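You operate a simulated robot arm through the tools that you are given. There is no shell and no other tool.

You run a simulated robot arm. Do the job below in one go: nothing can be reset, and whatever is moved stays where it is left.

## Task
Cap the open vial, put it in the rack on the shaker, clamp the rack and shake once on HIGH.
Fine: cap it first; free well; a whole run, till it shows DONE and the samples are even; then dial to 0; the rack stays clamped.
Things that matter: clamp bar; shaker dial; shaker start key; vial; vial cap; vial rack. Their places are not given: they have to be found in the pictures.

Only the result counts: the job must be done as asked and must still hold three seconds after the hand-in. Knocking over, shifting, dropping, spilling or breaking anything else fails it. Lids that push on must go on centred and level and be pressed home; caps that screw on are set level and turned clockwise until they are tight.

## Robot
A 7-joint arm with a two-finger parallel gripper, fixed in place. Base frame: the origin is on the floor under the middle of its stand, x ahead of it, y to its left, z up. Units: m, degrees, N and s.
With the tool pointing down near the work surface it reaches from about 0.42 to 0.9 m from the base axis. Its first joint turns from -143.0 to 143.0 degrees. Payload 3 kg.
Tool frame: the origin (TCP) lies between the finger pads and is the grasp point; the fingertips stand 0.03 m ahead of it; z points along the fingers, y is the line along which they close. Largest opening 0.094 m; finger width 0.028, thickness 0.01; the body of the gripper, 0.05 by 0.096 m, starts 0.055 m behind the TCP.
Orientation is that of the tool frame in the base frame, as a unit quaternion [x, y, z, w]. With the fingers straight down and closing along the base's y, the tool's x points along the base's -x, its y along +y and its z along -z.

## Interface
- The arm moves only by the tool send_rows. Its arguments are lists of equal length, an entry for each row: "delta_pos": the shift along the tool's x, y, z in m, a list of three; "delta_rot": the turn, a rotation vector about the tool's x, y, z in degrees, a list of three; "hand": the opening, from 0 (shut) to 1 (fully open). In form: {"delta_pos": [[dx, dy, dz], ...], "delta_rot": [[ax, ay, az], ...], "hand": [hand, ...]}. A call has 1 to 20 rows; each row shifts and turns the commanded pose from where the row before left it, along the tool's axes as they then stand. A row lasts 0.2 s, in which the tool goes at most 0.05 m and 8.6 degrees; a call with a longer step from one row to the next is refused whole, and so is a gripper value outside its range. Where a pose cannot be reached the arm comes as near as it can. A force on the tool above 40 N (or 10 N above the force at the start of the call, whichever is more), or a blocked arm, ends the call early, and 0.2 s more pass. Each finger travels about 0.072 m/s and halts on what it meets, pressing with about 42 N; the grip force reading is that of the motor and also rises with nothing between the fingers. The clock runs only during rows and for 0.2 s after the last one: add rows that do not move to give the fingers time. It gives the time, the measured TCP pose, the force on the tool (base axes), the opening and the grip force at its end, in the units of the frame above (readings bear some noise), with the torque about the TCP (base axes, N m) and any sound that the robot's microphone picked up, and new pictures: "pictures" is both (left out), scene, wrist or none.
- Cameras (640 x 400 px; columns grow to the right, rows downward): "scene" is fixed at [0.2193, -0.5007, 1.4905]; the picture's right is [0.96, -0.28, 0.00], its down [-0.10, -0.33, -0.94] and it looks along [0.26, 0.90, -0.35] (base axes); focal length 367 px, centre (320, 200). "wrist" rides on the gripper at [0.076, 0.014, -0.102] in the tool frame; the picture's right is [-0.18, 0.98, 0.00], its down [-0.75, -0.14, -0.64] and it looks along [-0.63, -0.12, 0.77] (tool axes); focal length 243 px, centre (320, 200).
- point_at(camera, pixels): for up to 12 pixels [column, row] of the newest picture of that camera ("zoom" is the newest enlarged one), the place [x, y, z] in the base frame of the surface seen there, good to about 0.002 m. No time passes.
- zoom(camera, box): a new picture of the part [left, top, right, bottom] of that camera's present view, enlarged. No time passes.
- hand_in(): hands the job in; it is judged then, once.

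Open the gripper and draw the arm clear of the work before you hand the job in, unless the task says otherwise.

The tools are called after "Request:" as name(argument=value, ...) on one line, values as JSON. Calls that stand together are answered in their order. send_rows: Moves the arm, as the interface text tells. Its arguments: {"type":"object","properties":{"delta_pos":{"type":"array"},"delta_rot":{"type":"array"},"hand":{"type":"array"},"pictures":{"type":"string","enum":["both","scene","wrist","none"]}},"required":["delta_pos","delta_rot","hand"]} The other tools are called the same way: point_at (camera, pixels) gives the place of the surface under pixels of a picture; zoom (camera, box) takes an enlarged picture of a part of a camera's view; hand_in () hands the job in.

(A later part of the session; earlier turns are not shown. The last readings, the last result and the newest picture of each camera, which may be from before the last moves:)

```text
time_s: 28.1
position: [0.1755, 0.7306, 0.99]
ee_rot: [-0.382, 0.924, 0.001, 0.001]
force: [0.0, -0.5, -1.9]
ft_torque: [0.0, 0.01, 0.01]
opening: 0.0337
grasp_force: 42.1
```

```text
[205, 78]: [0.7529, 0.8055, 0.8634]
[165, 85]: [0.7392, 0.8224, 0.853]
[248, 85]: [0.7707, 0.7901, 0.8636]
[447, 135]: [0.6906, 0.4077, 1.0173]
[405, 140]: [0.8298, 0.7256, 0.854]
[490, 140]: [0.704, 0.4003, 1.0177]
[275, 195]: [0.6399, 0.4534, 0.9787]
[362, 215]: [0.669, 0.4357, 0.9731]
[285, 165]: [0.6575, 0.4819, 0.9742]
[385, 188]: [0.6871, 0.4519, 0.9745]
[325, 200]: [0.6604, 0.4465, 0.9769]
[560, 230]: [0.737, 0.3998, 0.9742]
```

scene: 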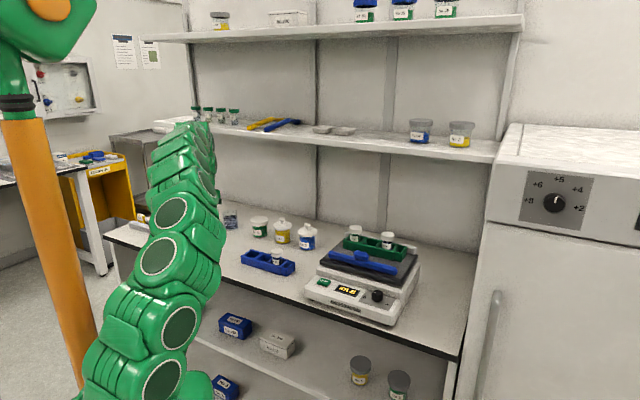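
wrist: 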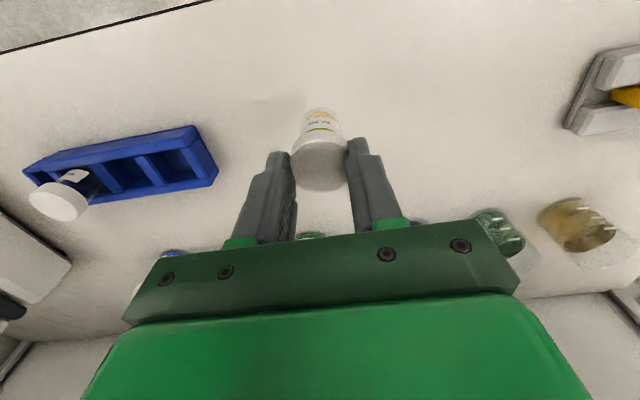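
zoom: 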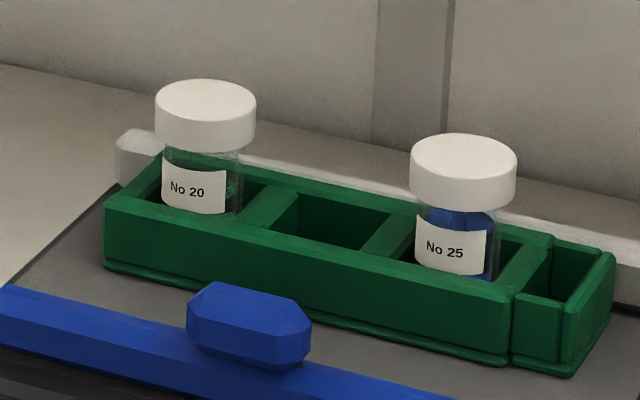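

I take more points on the cap tops, dividers and rack outline.

Request:
point_at(camera="zoom", pixels=[[205, 103], [160, 103], [251, 103], [464, 158], [415, 158], [511, 158], [464, 138], [464, 178], [205, 84], [205, 122]])

Request:
point_at(camera="zoom", pixels=[[110, 200], [505, 292], [165, 160], [550, 240], [262, 218], [295, 198], [360, 248], [400, 218], [420, 262], [515, 268], [340, 245], [320, 215]])

```text
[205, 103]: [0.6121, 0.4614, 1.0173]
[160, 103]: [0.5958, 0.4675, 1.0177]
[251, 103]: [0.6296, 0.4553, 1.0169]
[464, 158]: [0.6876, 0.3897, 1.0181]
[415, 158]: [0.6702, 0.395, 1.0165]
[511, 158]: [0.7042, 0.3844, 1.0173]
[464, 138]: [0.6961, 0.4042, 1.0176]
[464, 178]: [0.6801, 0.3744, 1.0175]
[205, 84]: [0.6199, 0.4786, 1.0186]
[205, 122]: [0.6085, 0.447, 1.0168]
```

```text
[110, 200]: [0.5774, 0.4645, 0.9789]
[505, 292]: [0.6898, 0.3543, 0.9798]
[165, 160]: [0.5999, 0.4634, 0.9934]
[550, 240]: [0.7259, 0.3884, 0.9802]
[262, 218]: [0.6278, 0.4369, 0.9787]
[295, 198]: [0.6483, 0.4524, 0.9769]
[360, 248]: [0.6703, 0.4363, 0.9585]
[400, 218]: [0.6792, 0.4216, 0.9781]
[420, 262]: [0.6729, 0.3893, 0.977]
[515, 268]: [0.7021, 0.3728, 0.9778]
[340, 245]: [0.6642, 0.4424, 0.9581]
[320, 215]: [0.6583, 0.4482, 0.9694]
```

The free well lies midway between the two vials, at about (0.6505, 0.4257), with the rack top at z 0.979. I raise the vial and carry it above that well at z 1.13.

Request:
send_rows(delta_pos=[[0, 0, -0.035], [0, 0, -0.035], [0, 0, -0.035], [0, 0, -0.035], [-0.0086, -0.0394, 0], [-0.0086, -0.0394, 0], [-0.0086, -0.0394, 0], [-0.0086, -0.0394, 0], [-0.0086, -0.0394, 0], [-0.0086, -0.0394, 0], [-0.0086, -0.0394, 0], [-0.0086, -0.0394, 0], [-0.0086, -0.0394, 0], [-0.0086, -0.0394, 0], [-0.0086, -0.0394, 0], [-0.0086, -0.0394, 0], [-0.0086, -0.0394, 0], [-0.0086, -0.0394, 0], [0, 0, 0]], delta_rot=[[0, 0, 0], [0, 0, 0], [0, 0, 0], [0, 0, 0], [0, 0, 0], [0, 0, 0], [0, 0, 0], [0, 0, 0], [0, 0, 0], [0, 0, 0], [0, 0, 0], [0, 0, 0], [0, 0, 0], [0, 0, 0], [0, 0, 0], [0, 0, 0], [0, 0, 0], [0, 0, 0], [0, 0, 0]], hand=[0.2, 0.2, 0.2, 0.2, 0.2, 0.2, 0.2, 0.2, 0.2, 0.2, 0.2, 0.2, 0.2, 0.2, 0.2, 0.2, 0.2, 0.2, 0.2])

```text
time_s: 32.0
position: [0.651, 0.4253, 1.1325]
ee_rot: [-0.383, 0.924, 0.002, 0.002]
force: [1.6, 0.7, 0.3]
ft_torque: [0.02, 0.0, -0.03]
opening: 0.0338
grasp_force: 41.4
```

scene: 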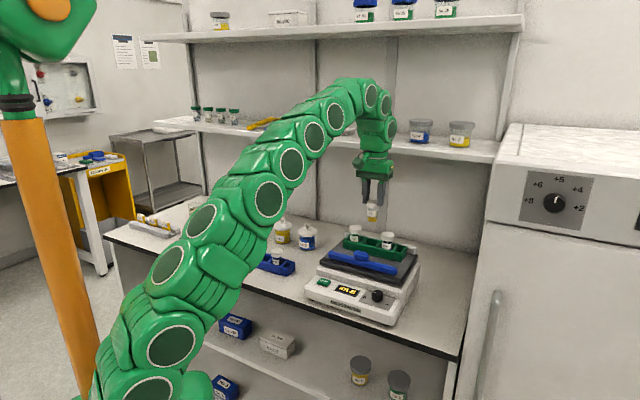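
wrist: 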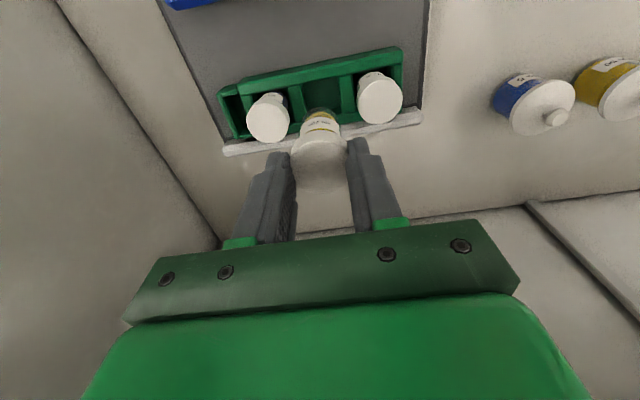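

The vial is held above the free well. I now turn the tool 90° so that the fingers close across the rack, away from the neighbouring caps.

Request:
send_rows(delta_pos=[[0, 0, 0], [0, 0, 0], [0, 0, 0], [0, 0, 0], [0, 0, 0], [0, 0, 0], [0, 0, 0], [0, 0, 0], [0, 0, 0], [0, 0, 0], [0, 0, 0], [0, 0, 0], [0, 0, 0]], delta_rot=[[0, 0, 7.5], [0, 0, 7.5], [0, 0, 7.5], [0, 0, 7.5], [0, 0, 7.5], [0, 0, 7.5], [0, 0, 7.5], [0, 0, 7.5], [0, 0, 7.5], [0, 0, 7.5], [0, 0, 7.5], [0, 0, 7.5], [0, 0, 0]], hand=[0.2, 0.2, 0.2, 0.2, 0.2, 0.2, 0.2, 0.2, 0.2, 0.2, 0.2, 0.2, 0.2])

Request:
zoom(camera="scene", box=[320, 140, 430, 270])

Request:
zoom(camera="wrist", box=[220, 30, 420, 200])

```text
time_s: 34.9
position: [0.6515, 0.4261, 1.1295]
ee_rot: [0.384, 0.923, 0.002, -0.001]
force: [0.6, -0.3, -0.6]
ft_torque: [0.0, 0.01, 0.0]
opening: 0.0338
grasp_force: 42.2
```

scene: 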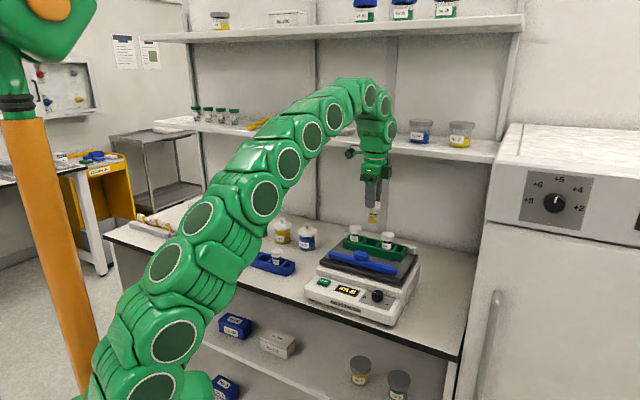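
wrist: 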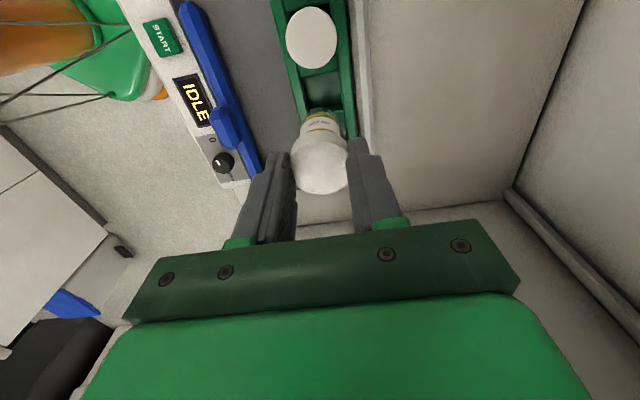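

```text
3.08 times, centred on (375, 205) of scene
```

zoom: 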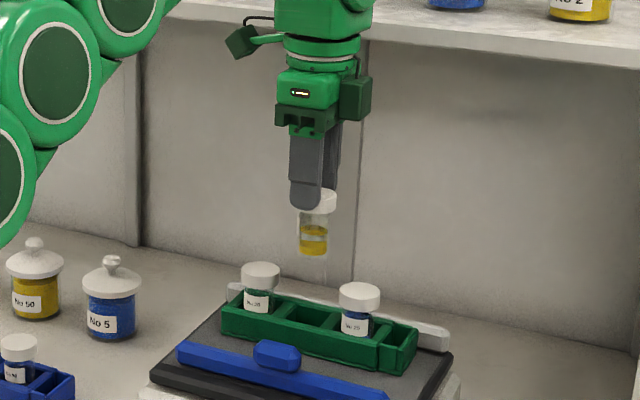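

```text
2.35 times, centred on (320, 115) of wrist
```

zoom: 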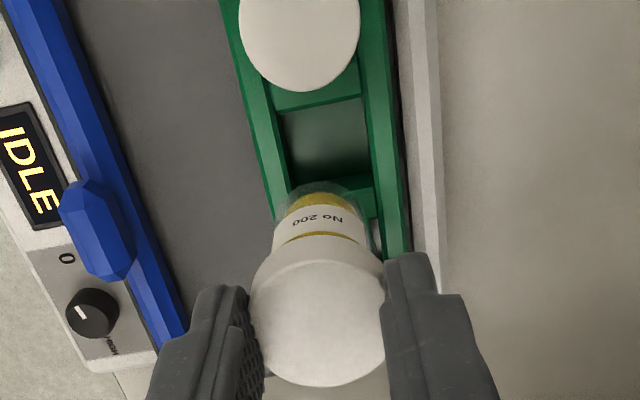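

In this view the free well is at about (320,90) px, just ahead of the vial. I measure the well walls around it.

Request:
point_at(camera="zoom", pixels=[[320, 88], [320, 102], [262, 140], [282, 140], [362, 140], [378, 140], [360, 190], [360, 208], [325, 125], [325, 165], [300, 55], [430, 140]])

Request:
zoom(camera="scene", box=[355, 190, 395, 225])

```text
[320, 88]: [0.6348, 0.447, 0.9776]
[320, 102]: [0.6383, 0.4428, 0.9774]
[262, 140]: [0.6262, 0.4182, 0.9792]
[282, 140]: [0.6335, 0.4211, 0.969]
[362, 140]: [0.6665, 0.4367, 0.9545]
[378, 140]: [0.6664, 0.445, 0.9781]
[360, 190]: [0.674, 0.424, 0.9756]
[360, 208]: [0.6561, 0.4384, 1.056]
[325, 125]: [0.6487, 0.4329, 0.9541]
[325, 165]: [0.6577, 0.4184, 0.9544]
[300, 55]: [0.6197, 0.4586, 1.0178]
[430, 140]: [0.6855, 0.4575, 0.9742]
```

```text
11.43 times, centred on (375, 208) of scene
```

zoom: 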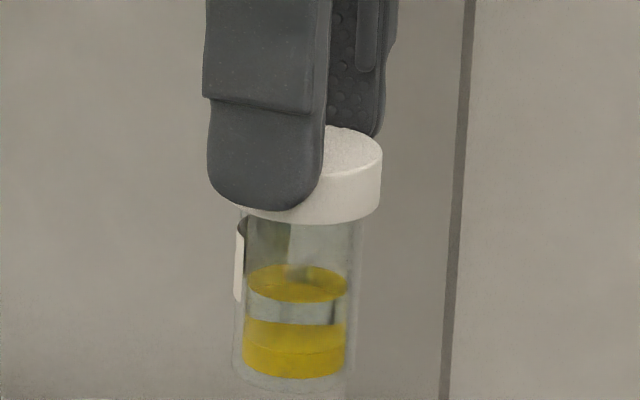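

The well spans about u 0.745–0.780 and its floor is z 0.954; the vial is centred on it. I lower until the bottom is just above the rack top.

Request:
send_rows(delta_pos=[[0, 0, 0.02], [0, 0, 0.02], [0, 0, 0.015], [0, 0, 0.005], [0, 0, 0]], delta_rot=[[0, 0, 0], [0, 0, 0], [0, 0, 0], [0, 0, 0], [0, 0, 0]], hand=[0.2, 0.2, 0.2, 0.2, 0.2])

Request:
zoom(camera="scene", box=[335, 195, 415, 260])

Request:
zoom(camera="wrist", box=[240, 60, 400, 200])

```text
time_s: 36.0
position: [0.6509, 0.4249, 1.0685]
ee_rot: [0.382, 0.924, 0.001, 0.0]
force: [0.2, -0.1, -0.3]
ft_torque: [0.0, -0.04, -0.03]
opening: 0.0337
grasp_force: 41.9
```

scene: 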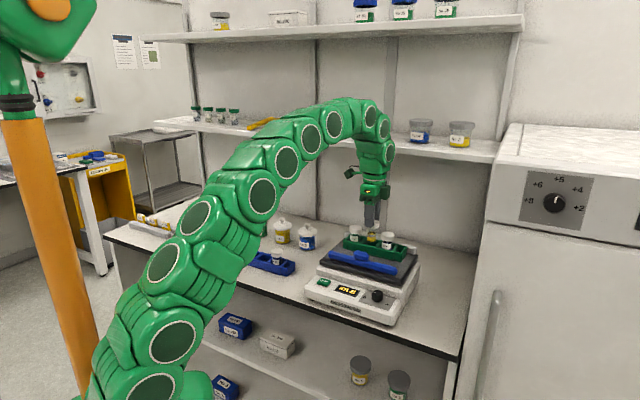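
wrist: 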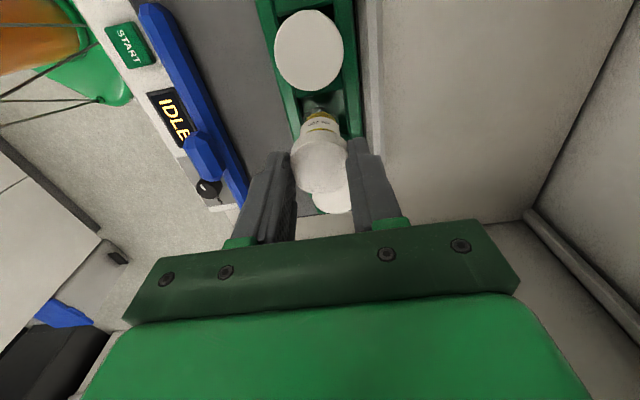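

```text
6.15 times, centred on (375, 228) of scene
```

zoom: 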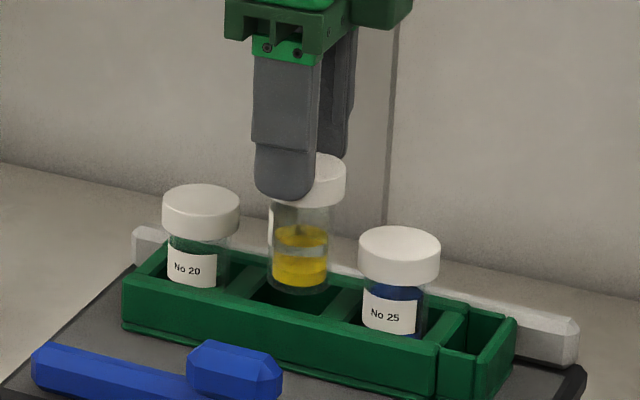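

```text
2.86 times, centred on (320, 130) of wrist
```

zoom: 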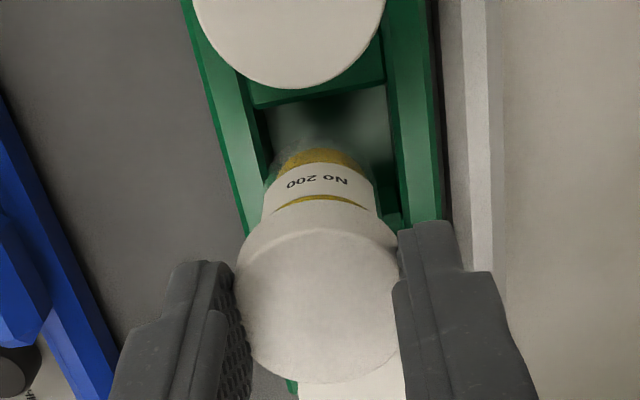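

The vial bottom is over the well opening, clear of both neighbours. I lower it into the well.

Request:
send_rows(delta_pos=[[0, 0, 0.005], [0, 0, 0.005], [0, 0, 0.005], [0, 0, 0.005], [0, 0, 0.004], [0, 0, 0.002], [0, 0, 0.001], [0, 0, 0]], delta_rot=[[0, 0, 0], [0, 0, 0], [0, 0, 0], [0, 0, 0], [0, 0, 0], [0, 0, 0], [0, 0, 0], [0, 0, 0]], hand=[0.2, 0.2, 0.2, 0.2, 0.2, 0.2, 0.2, 0.2])

Request:
zoom(camera="scene", box=[335, 195, 415, 260])

Request:
zoom(camera="wrist", box=[240, 60, 400, 200])

```text
time_s: 36.8
position: [0.6518, 0.4272, 1.0597]
ee_rot: [0.383, 0.924, 0.006, 0.003]
force: [0.4, 0.5, 11.5]
ft_torque: [-0.07, 0.07, 0.02]
opening: 0.034
grasp_force: 42.2
stopped in row 3: the force on the tool passed its limit at 46 N (the readings are from after the stop); the commanded pose is now the measured one
```

scene: 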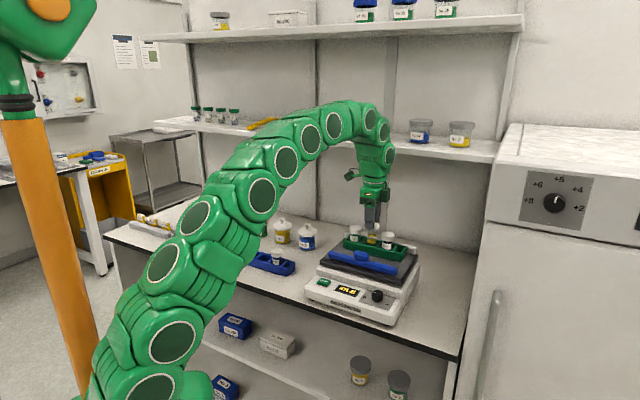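
wrist: 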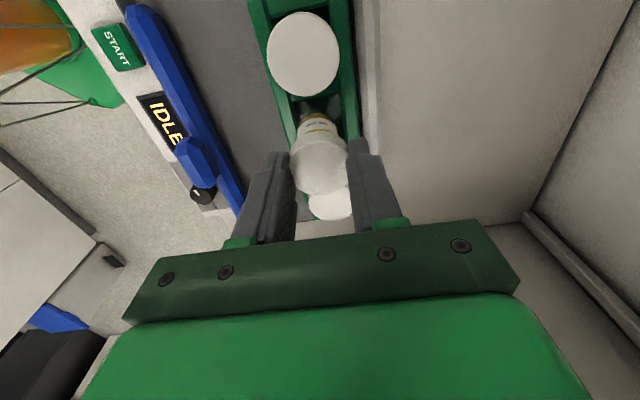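

```text
6.15 times, centred on (375, 228) of scene
```

zoom: 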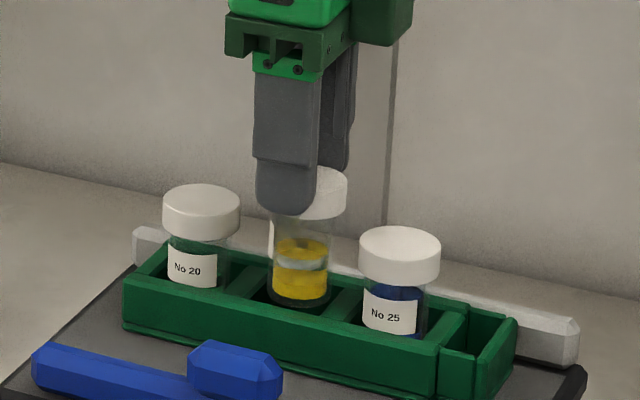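

```text
2.86 times, centred on (320, 130) of wrist
```

zoom: 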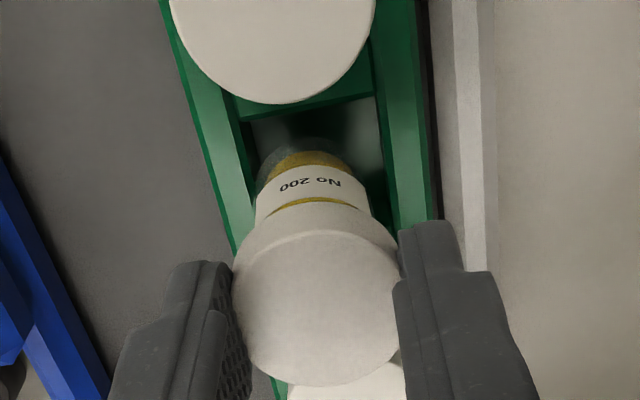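

The vial met resistance at TCP z 1.060, so its bottom is on a wall rather than in the well. I lift it 8 mm and look at the alignment again.

Request:
send_rows(delta_pos=[[0, 0, -0.004], [0, 0, -0.006], [0, 0, 0], [0, 0, 0]], delta_rot=[[0, 0, 0], [0, 0, 0], [0, 0, 0], [0, 0, 0]], hand=[0.2, 0.2, 0.2, 0.2])

Request:
zoom(camera="scene", box=[345, 205, 405, 255])

Request:
zoom(camera="wrist", box=[260, 70, 380, 180])

```text
time_s: 37.8
position: [0.6515, 0.4264, 1.0712]
ee_rot: [0.383, 0.924, 0.006, 0.001]
force: [0.2, 0.1, -0.5]
ft_torque: [0.0, -0.02, -0.02]
opening: 0.0341
grasp_force: 41.8
```

scene: 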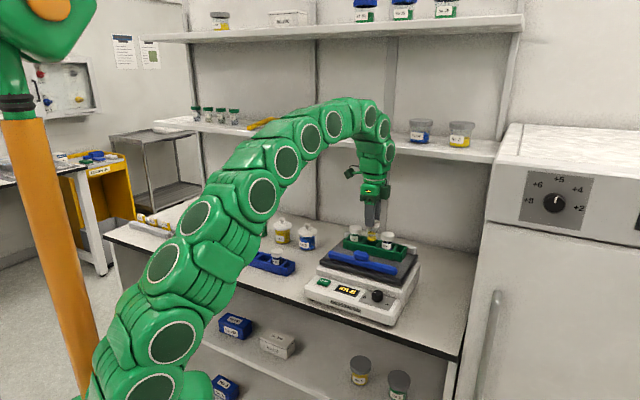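
wrist: 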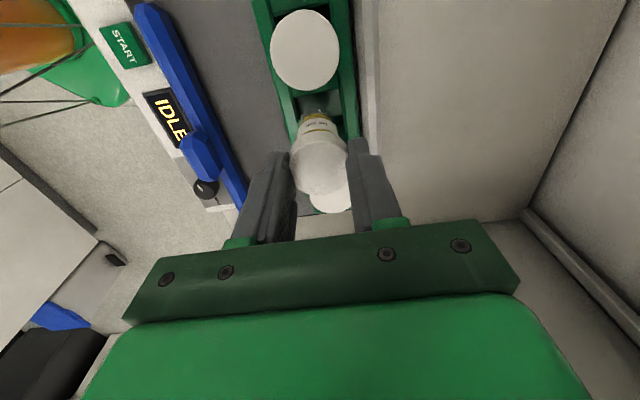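

```text
8.00 times, centred on (375, 230) of scene
```

zoom: 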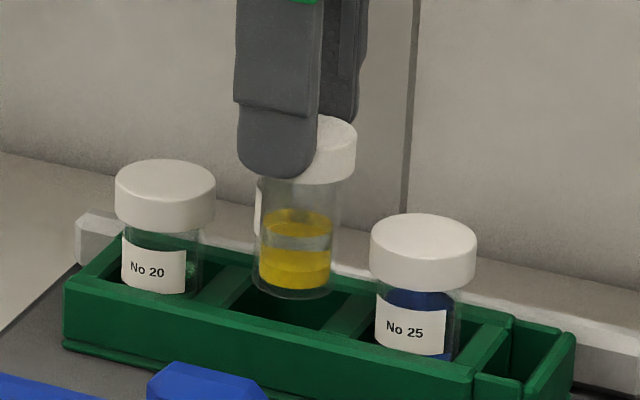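

```text
3.64 times, centred on (320, 125) of wrist
```

zoom: 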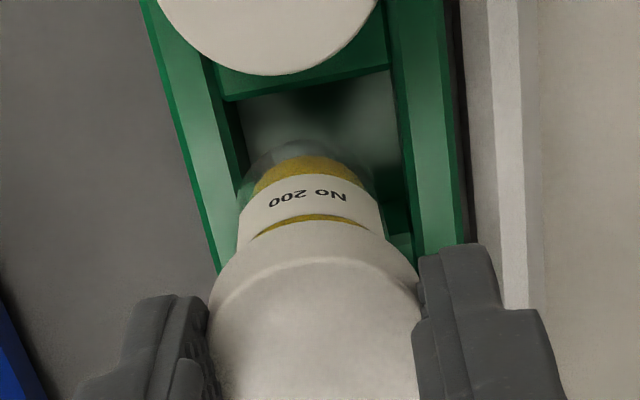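

In the wrist zoom the vial bottom sits left of the well's middle, near the front wall. I measure the wall edges finely.

Request:
point_at(camera="zoom", pixels=[[190, 130], [205, 130], [215, 130], [222, 130], [230, 130], [392, 130], [400, 130], [410, 130], [430, 130], [450, 130], [300, 92], [402, 245]])

Request:
zoom(camera="scene", box=[355, 220, 395, 250])

Request:
point_at(camera="zoom", pixels=[[150, 230], [180, 235], [200, 215], [300, 260], [320, 230], [340, 210], [410, 225], [380, 250], [350, 260], [310, 285], [240, 275], [250, 180]])

```text
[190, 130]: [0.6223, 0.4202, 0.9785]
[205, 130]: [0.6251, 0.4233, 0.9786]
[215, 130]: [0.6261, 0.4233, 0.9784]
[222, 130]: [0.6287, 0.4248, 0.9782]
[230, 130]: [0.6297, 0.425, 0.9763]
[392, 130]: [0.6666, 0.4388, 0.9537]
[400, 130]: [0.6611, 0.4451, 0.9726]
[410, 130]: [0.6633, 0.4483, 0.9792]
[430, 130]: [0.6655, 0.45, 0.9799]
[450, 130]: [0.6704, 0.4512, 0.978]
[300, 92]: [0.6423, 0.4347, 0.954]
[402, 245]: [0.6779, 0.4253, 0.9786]
```

```text
13.33 times, centred on (375, 235) of scene
```

zoom: 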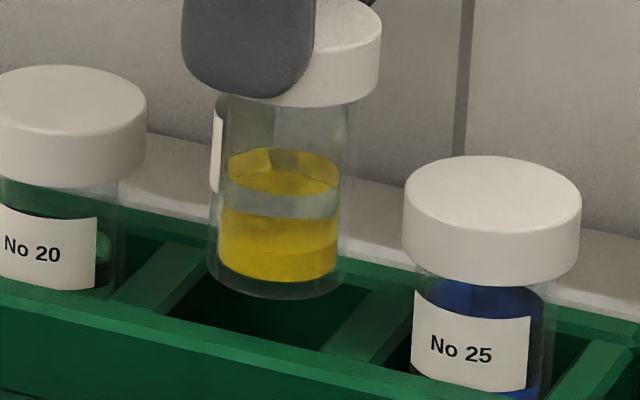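

```text
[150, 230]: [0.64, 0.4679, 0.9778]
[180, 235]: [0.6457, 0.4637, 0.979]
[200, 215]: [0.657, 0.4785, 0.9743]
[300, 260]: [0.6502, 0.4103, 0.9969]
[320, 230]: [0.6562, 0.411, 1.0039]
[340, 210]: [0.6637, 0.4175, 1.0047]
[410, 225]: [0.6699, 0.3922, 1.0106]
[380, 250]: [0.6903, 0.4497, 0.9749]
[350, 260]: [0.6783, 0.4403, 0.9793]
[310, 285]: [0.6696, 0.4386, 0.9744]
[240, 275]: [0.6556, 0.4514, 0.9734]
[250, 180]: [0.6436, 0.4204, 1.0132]
```

The well's front and back inner edges are at u ≈ 0.7455 and 0.783. I query the two dividers bounding the free well, too.

Request:
point_at(camera="zoom", pixels=[[140, 270], [155, 285], [165, 285], [175, 285], [185, 285], [195, 285], [325, 325], [335, 325], [345, 325], [355, 325], [370, 325], [400, 305]])

Request:
point_at(camera="wrist", pixels=[[305, 88], [305, 94], [305, 97], [305, 99], [340, 135], [341, 138], [343, 134], [343, 137], [305, 82], [315, 96], [325, 95], [335, 93]])

```text
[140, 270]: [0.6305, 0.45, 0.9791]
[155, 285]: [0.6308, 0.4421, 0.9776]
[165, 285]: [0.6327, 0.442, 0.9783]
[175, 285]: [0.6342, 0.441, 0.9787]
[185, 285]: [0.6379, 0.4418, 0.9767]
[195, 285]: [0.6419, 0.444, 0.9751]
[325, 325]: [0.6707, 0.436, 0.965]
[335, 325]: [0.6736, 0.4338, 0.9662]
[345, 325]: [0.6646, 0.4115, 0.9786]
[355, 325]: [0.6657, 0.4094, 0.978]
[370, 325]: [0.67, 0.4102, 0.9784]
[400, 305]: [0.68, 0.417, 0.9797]
```

```text
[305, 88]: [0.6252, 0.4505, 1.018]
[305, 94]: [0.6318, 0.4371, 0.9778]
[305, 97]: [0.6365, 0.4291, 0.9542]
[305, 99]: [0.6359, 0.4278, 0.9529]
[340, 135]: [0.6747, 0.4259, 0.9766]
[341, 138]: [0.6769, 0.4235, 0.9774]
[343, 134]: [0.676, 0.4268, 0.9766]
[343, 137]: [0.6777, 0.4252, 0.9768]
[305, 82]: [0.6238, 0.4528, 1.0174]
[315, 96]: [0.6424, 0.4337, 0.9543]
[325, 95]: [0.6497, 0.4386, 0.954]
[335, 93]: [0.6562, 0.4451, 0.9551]
```

The well centre is about u 0.764, w 0.158, so I shift the vial 3 mm toward the back and 1 mm sideways, then check again.

Request:
send_rows(delta_pos=[[0.0012, 0.003, 0], [0, 0, 0], [0, 0, 0]], delta_rot=[[0, 0, 0], [0, 0, 0], [0, 0, 0]], hand=[0.2, 0.2, 0.2])

Request:
zoom(camera="scene", box=[355, 220, 395, 250])

Request:
zoom(camera="wrist", box=[260, 70, 380, 180])

```text
time_s: 38.6
position: [0.6526, 0.43, 1.0709]
ee_rot: [0.383, 0.924, 0.006, 0.002]
force: [0.4, 0.1, 0.0]
ft_torque: [0.0, 0.0, 0.01]
opening: 0.0341
grasp_force: 42.2
```

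scene: 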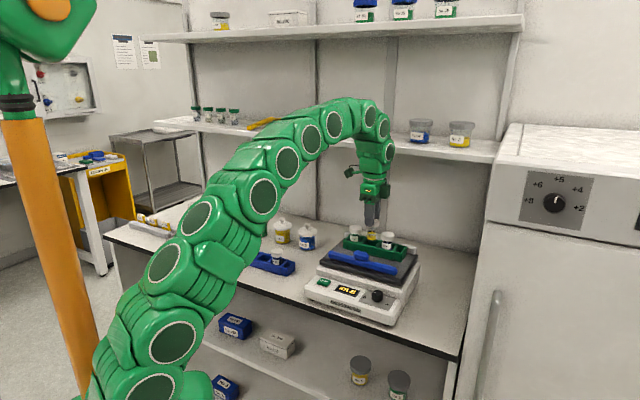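
wrist: 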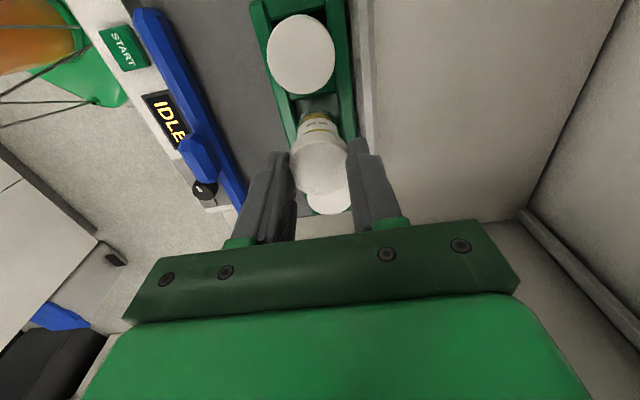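

```text
13.33 times, centred on (375, 235) of scene
```

zoom: 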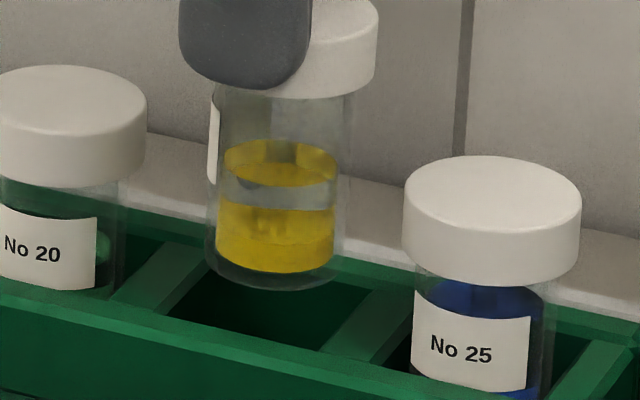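

```text
3.64 times, centred on (320, 125) of wrist
```

zoom: 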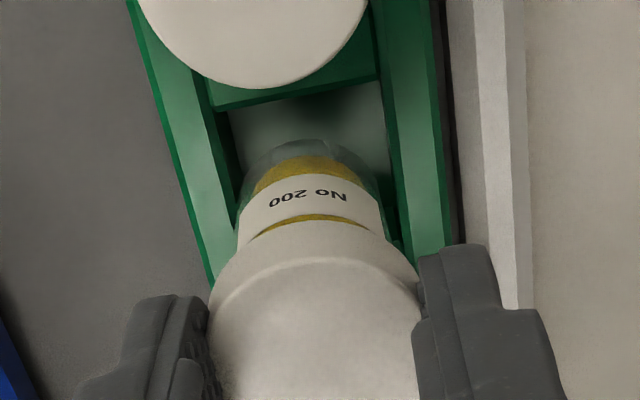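

Alignment is closer; about 1 mm more toward the back and 1.5 mm toward the No 20 side will centre it. I shift and lower just to the rim level, then check force.

Request:
send_rows(delta_pos=[[0.0016, 0.001, 0], [0, 0, 0.004], [0, 0, 0.004], [0, 0, 0.002], [0, 0, 0]], delta_rot=[[0, 0, 0], [0, 0, 0], [0, 0, 0], [0, 0, 0], [0, 0, 0]], hand=[0.2, 0.2, 0.2, 0.2, 0.2])

Request:
zoom(camera="scene", box=[355, 220, 395, 250])

Request:
zoom(camera="wrist", box=[260, 70, 380, 180])

```text
time_s: 39.8
position: [0.6529, 0.4311, 1.0604]
ee_rot: [0.383, 0.924, 0.006, 0.001]
force: [-0.1, -0.5, 0.6]
ft_torque: [0.03, -0.03, 0.0]
opening: 0.0338
grasp_force: 42.3
```

scene: 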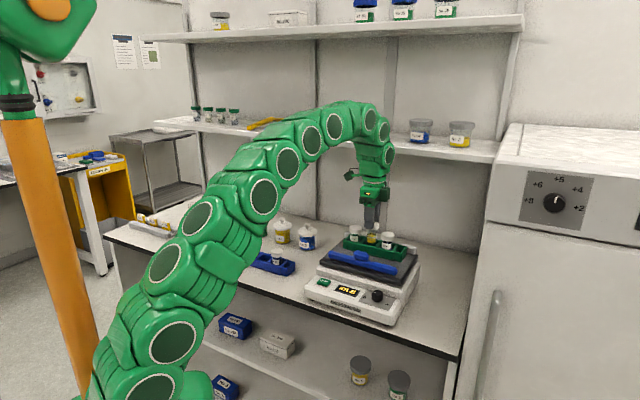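
wrist: 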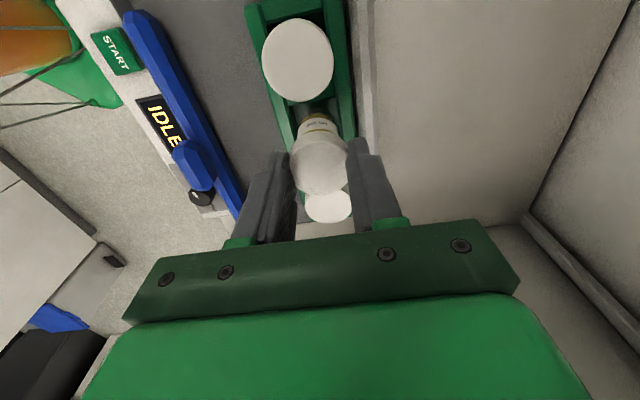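

```text
13.33 times, centred on (375, 235) of scene
```

zoom: 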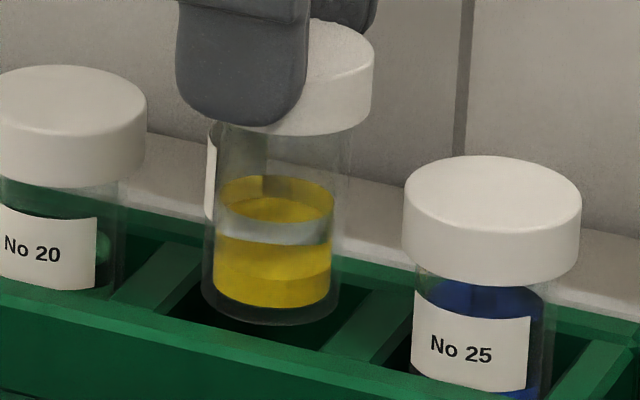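

```text
3.64 times, centred on (320, 125) of wrist
```

zoom: 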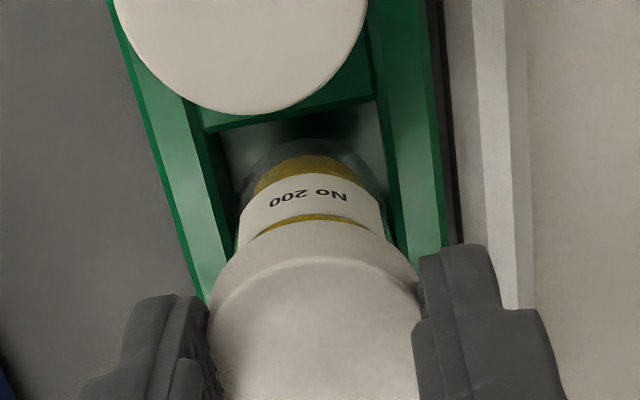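

No force now at the level where it was blocked before, and the vial looks centred between the walls. I keep lowering in small steps.

Request:
send_rows(delta_pos=[[0, 0, 0.0015], [0, 0, 0.0015], [0, 0, 0.0015], [0, 0, 0.0015], [0, 0, 0]], delta_rot=[[0, 0, 0], [0, 0, 0], [0, 0, 0], [0, 0, 0], [0, 0, 0]], hand=[0.2, 0.2, 0.2, 0.2, 0.2], pictures="wrist")

Request:
zoom(camera="scene", box=[355, 220, 395, 250])

Request:
zoom(camera="wrist", box=[260, 70, 380, 180])

```text
time_s: 41.0
position: [0.6524, 0.4306, 1.0551]
ee_rot: [0.383, 0.924, 0.005, 0.003]
force: [0.1, -0.4, -0.6]
ft_torque: [0.02, -0.02, 0.01]
opening: 0.0339
grasp_force: 42.1
```

wrist: 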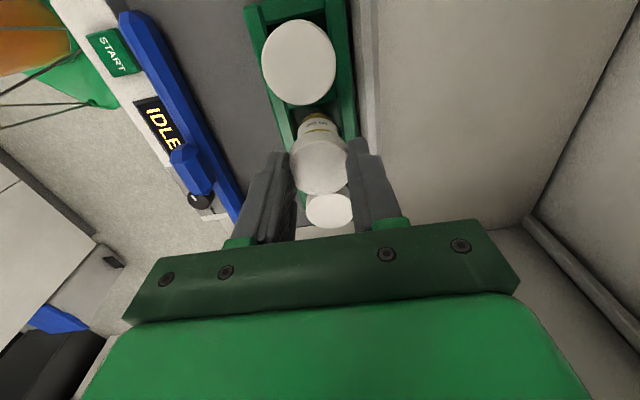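

```text
13.33 times, centred on (375, 235) of scene
```

zoom: 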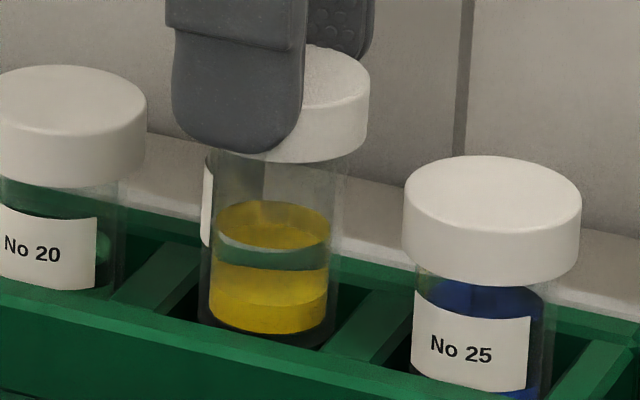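

```text
3.64 times, centred on (320, 125) of wrist
```

zoom: 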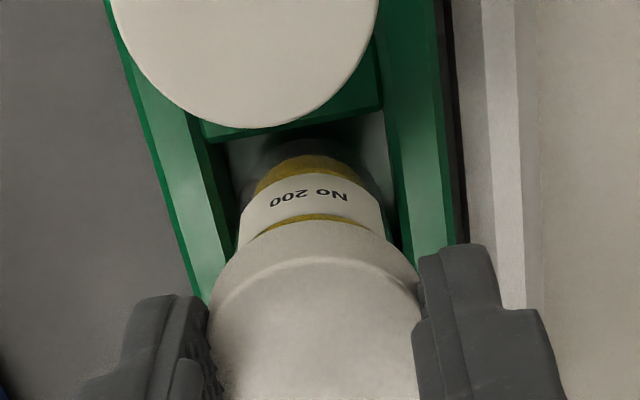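

The vial bottom is inside the well without force. I lower it on toward the floor.

Request:
send_rows(delta_pos=[[0, 0, 0.002], [0, 0, 0.002], [0, 0, 0.002], [0, 0, 0.002], [0, 0, 0.002], [0, 0, 0.002], [0, 0, 0.001], [0, 0, 0]], delta_rot=[[0, 0, 0], [0, 0, 0], [0, 0, 0], [0, 0, 0], [0, 0, 0], [0, 0, 0], [0, 0, 0], [0, 0, 0]], hand=[0.2, 0.2, 0.2, 0.2, 0.2, 0.2, 0.2, 0.2], pictures="wrist")

Request:
zoom(camera="scene", box=[345, 210, 405, 255])

Request:
zoom(camera="wrist", box=[260, 70, 380, 180])

```text
time_s: 42.8
position: [0.6533, 0.4326, 1.0417]
ee_rot: [0.382, 0.924, 0.006, 0.002]
force: [0.1, -0.7, -0.5]
ft_torque: [0.02, 0.01, -0.01]
opening: 0.0341
grasp_force: 42.1
```

wrist: 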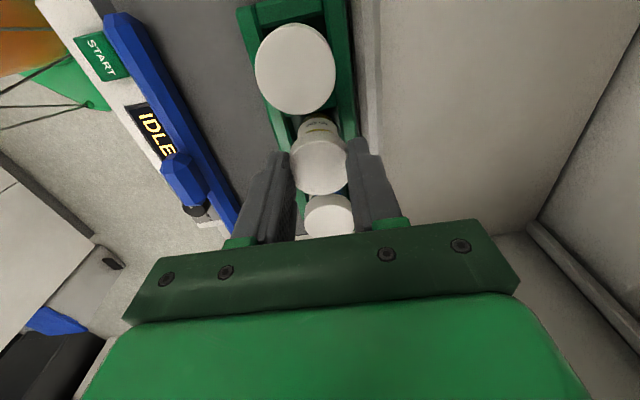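

```text
8.89 times, centred on (375, 232) of scene
```

zoom: 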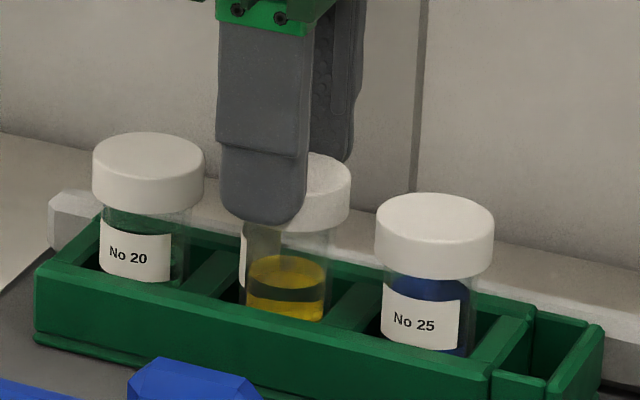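

```text
3.64 times, centred on (320, 125) of wrist
```

zoom: 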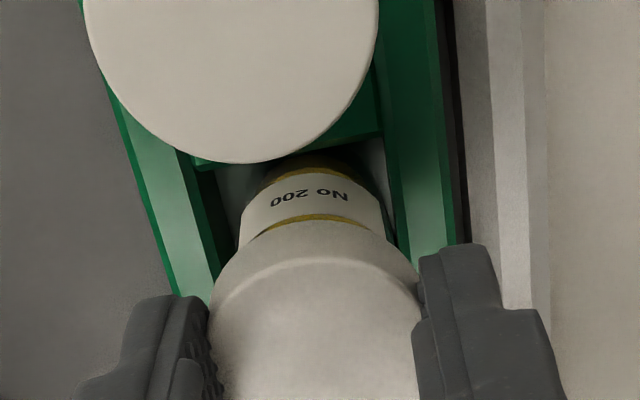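

Nearly at the floor: TCP z 1.0417, still free. I lower by 0.5–1 mm steps until it touches down.

Request:
send_rows(delta_pos=[[0, 0, 0.001], [0, 0, 0.001], [0, 0, 0.0005], [0, 0, 0]], delta_rot=[[0, 0, 0], [0, 0, 0], [0, 0, 0], [0, 0, 0]], hand=[0.2, 0.2, 0.2, 0.2], pictures="none")

```text
time_s: 43.8
position: [0.6542, 0.4321, 1.0382]
ee_rot: [0.383, 0.924, 0.006, 0.002]
force: [-0.6, 0.7, -0.4]
ft_torque: [0.03, 0.03, 0.01]
opening: 0.0338
grasp_force: 41.1
```

Request:
send_rows(delta_pos=[[0, 0, 0.0007], [0, 0, 0.0007], [0, 0, 0.0007], [0, 0, 0]], delta_rot=[[0, 0, 0], [0, 0, 0], [0, 0, 0], [0, 0, 0]], hand=[0.2, 0.2, 0.2, 0.2], pictures="none")

```text
time_s: 44.8
position: [0.6547, 0.4315, 1.0375]
ee_rot: [0.383, 0.924, 0.006, 0.002]
force: [-0.4, -0.7, 0.3]
ft_torque: [-0.01, 0.0, 0.02]
opening: 0.0341
grasp_force: 41.8
```

Still no contact force at TCP z 1.0375. I go on down by another 2 mm in small steps.

Request:
send_rows(delta_pos=[[0, 0, 0.0007], [0, 0, 0.0007], [0, 0, 0.0007], [0, 0, 0]], delta_rot=[[0, 0, 0], [0, 0, 0], [0, 0, 0], [0, 0, 0]], hand=[0.2, 0.2, 0.2, 0.2], pictures="none")

```text
time_s: 45.8
position: [0.6541, 0.4317, 1.0372]
ee_rot: [0.383, 0.924, 0.007, 0.003]
force: [1.2, -0.1, 30.2]
ft_torque: [-0.03, -0.22, 0.0]
opening: 0.0342
grasp_force: 42.4
```

It has touched the well floor (30 N). I ease off 1 mm and open the fingers.

Request:
send_rows(delta_pos=[[0, 0, -0.0012], [0, 0, 0], [0, 0, 0], [0, 0, 0], [0, 0, 0], [0, 0, 0]], delta_rot=[[0, 0, 0], [0, 0, 0], [0, 0, 0], [0, 0, 0], [0, 0, 0], [0, 0, 0]], hand=[0.2, 0.2, 0.4, 0.5, 0.6, 0.6])

Request:
zoom(camera="scene", box=[345, 210, 405, 255])

Request:
zoom(camera="wrist", box=[230, 10, 400, 240])

```text
time_s: 47.2
position: [0.6529, 0.4326, 1.0357]
ee_rot: [0.382, 0.924, 0.006, 0.002]
force: [0.6, 0.2, 0.2]
ft_torque: [0.03, 0.0, 0.01]
opening: 0.0563
grasp_force: 0.1
```

scene: 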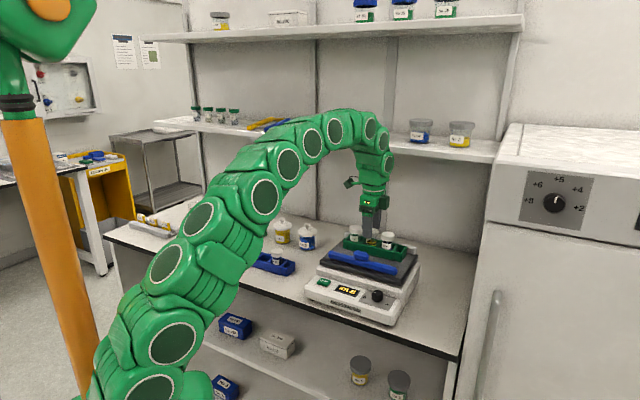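
wrist: 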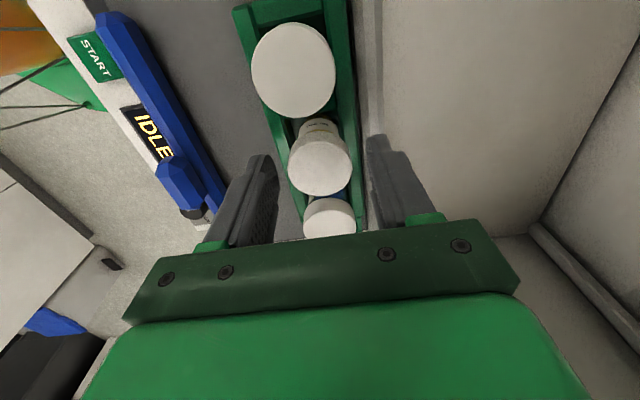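

```text
8.89 times, centred on (375, 232) of scene
```

zoom: 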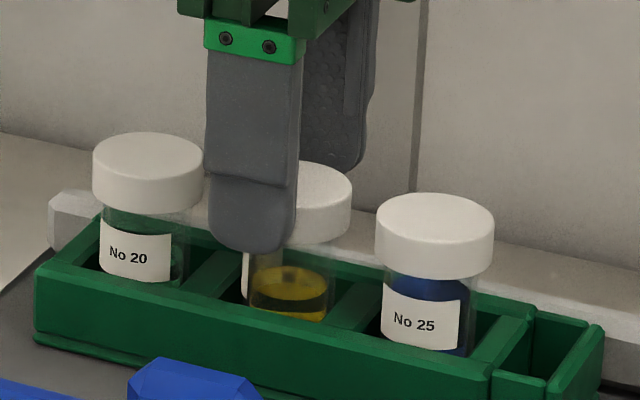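

```text
1.74 times, centred on (315, 125) of wrist
```

zoom: 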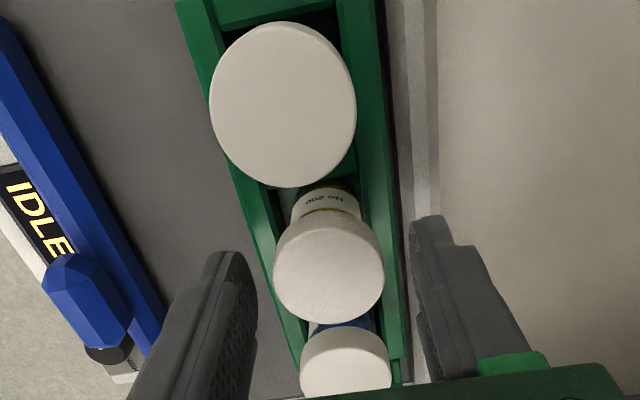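

The vial stands free in the middle well. I raise the hand clear and level the tool again, then look.

Request:
send_rows(delta_pos=[[0, 0, -0.01], [0, 0, -0.025], [0, 0, -0.035], [0, 0, -0.035], [0, 0, -0.025], [0, 0, 0]], delta_rot=[[0, 0, 0], [0, 0, 0], [0, 0, 0], [0, 0, 0], [0.7, 0, 0], [0, 0, 0]], hand=[0.6, 0.6, 0.6, 0.6, 0.6, 0.6])

Request:
zoom(camera="scene", box=[345, 210, 405, 255])

Request:
zoom(camera="wrist", box=[130, 0, 400, 190])

```text
time_s: 48.6
position: [0.6509, 0.4312, 1.1675]
ee_rot: [0.383, 0.924, 0.0, 0.0]
force: [0.0, -0.1, -0.2]
ft_torque: [0.01, -0.01, -0.02]
opening: 0.0565
grasp_force: 0.0
```

scene: 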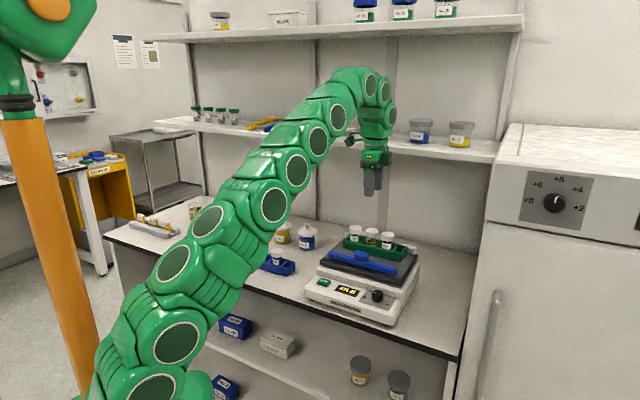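
wrist: 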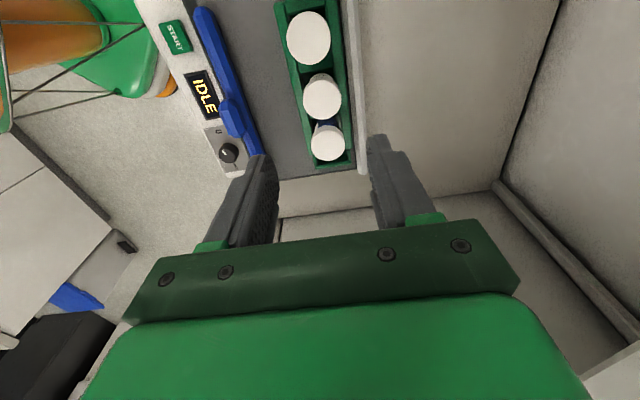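

```text
8.89 times, centred on (375, 232) of scene
```

zoom: 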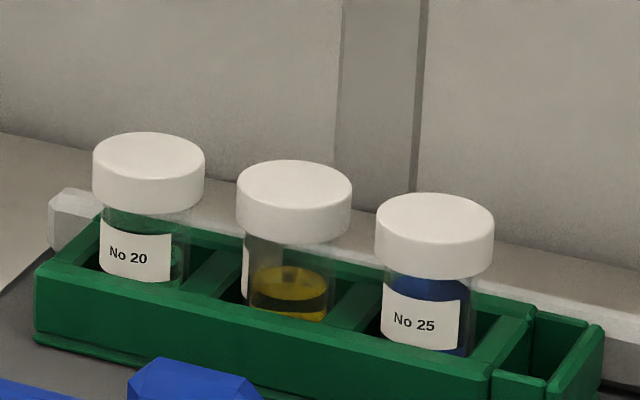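

```text
2.11 times, centred on (265, 95) of wrist
```

zoom: 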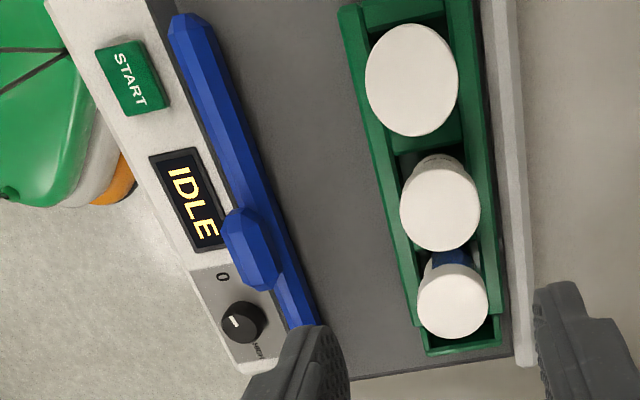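

The vial is seated at the same height as its neighbours. Next the clamp bar: I zoom in on its shape and measure it.

Request:
zoom(camera="scene", box=[310, 235, 425, 300])

Request:
zoom(camera="wrist", box=[180, 0, 280, 180])

Request:
point_at(camera="wrist", pixels=[[232, 118], [225, 105], [245, 130], [218, 60], [205, 12], [248, 150], [222, 90], [240, 85], [260, 90], [176, 38], [206, 92], [229, 153]])

```text
5.57 times, centred on (368, 268) of scene
```

zoom: 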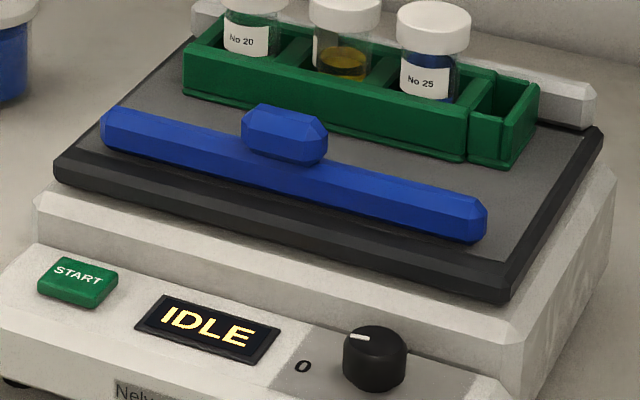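

```text
2.22 times, centred on (230, 90) of wrist
```

zoom: 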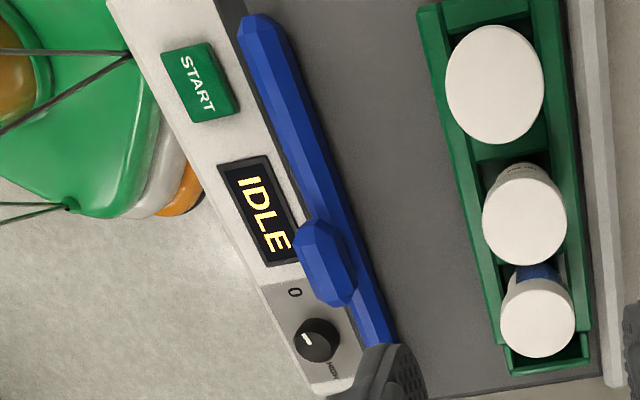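

```text
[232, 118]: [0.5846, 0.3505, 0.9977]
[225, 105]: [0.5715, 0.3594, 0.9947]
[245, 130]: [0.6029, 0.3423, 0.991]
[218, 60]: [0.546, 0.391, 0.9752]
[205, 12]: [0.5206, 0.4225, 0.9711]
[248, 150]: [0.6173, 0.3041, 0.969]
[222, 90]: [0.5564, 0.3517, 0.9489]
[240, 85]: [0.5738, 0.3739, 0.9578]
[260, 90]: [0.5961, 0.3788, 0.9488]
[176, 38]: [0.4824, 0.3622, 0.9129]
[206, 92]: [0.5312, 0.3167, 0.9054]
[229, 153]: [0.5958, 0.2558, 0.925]
```

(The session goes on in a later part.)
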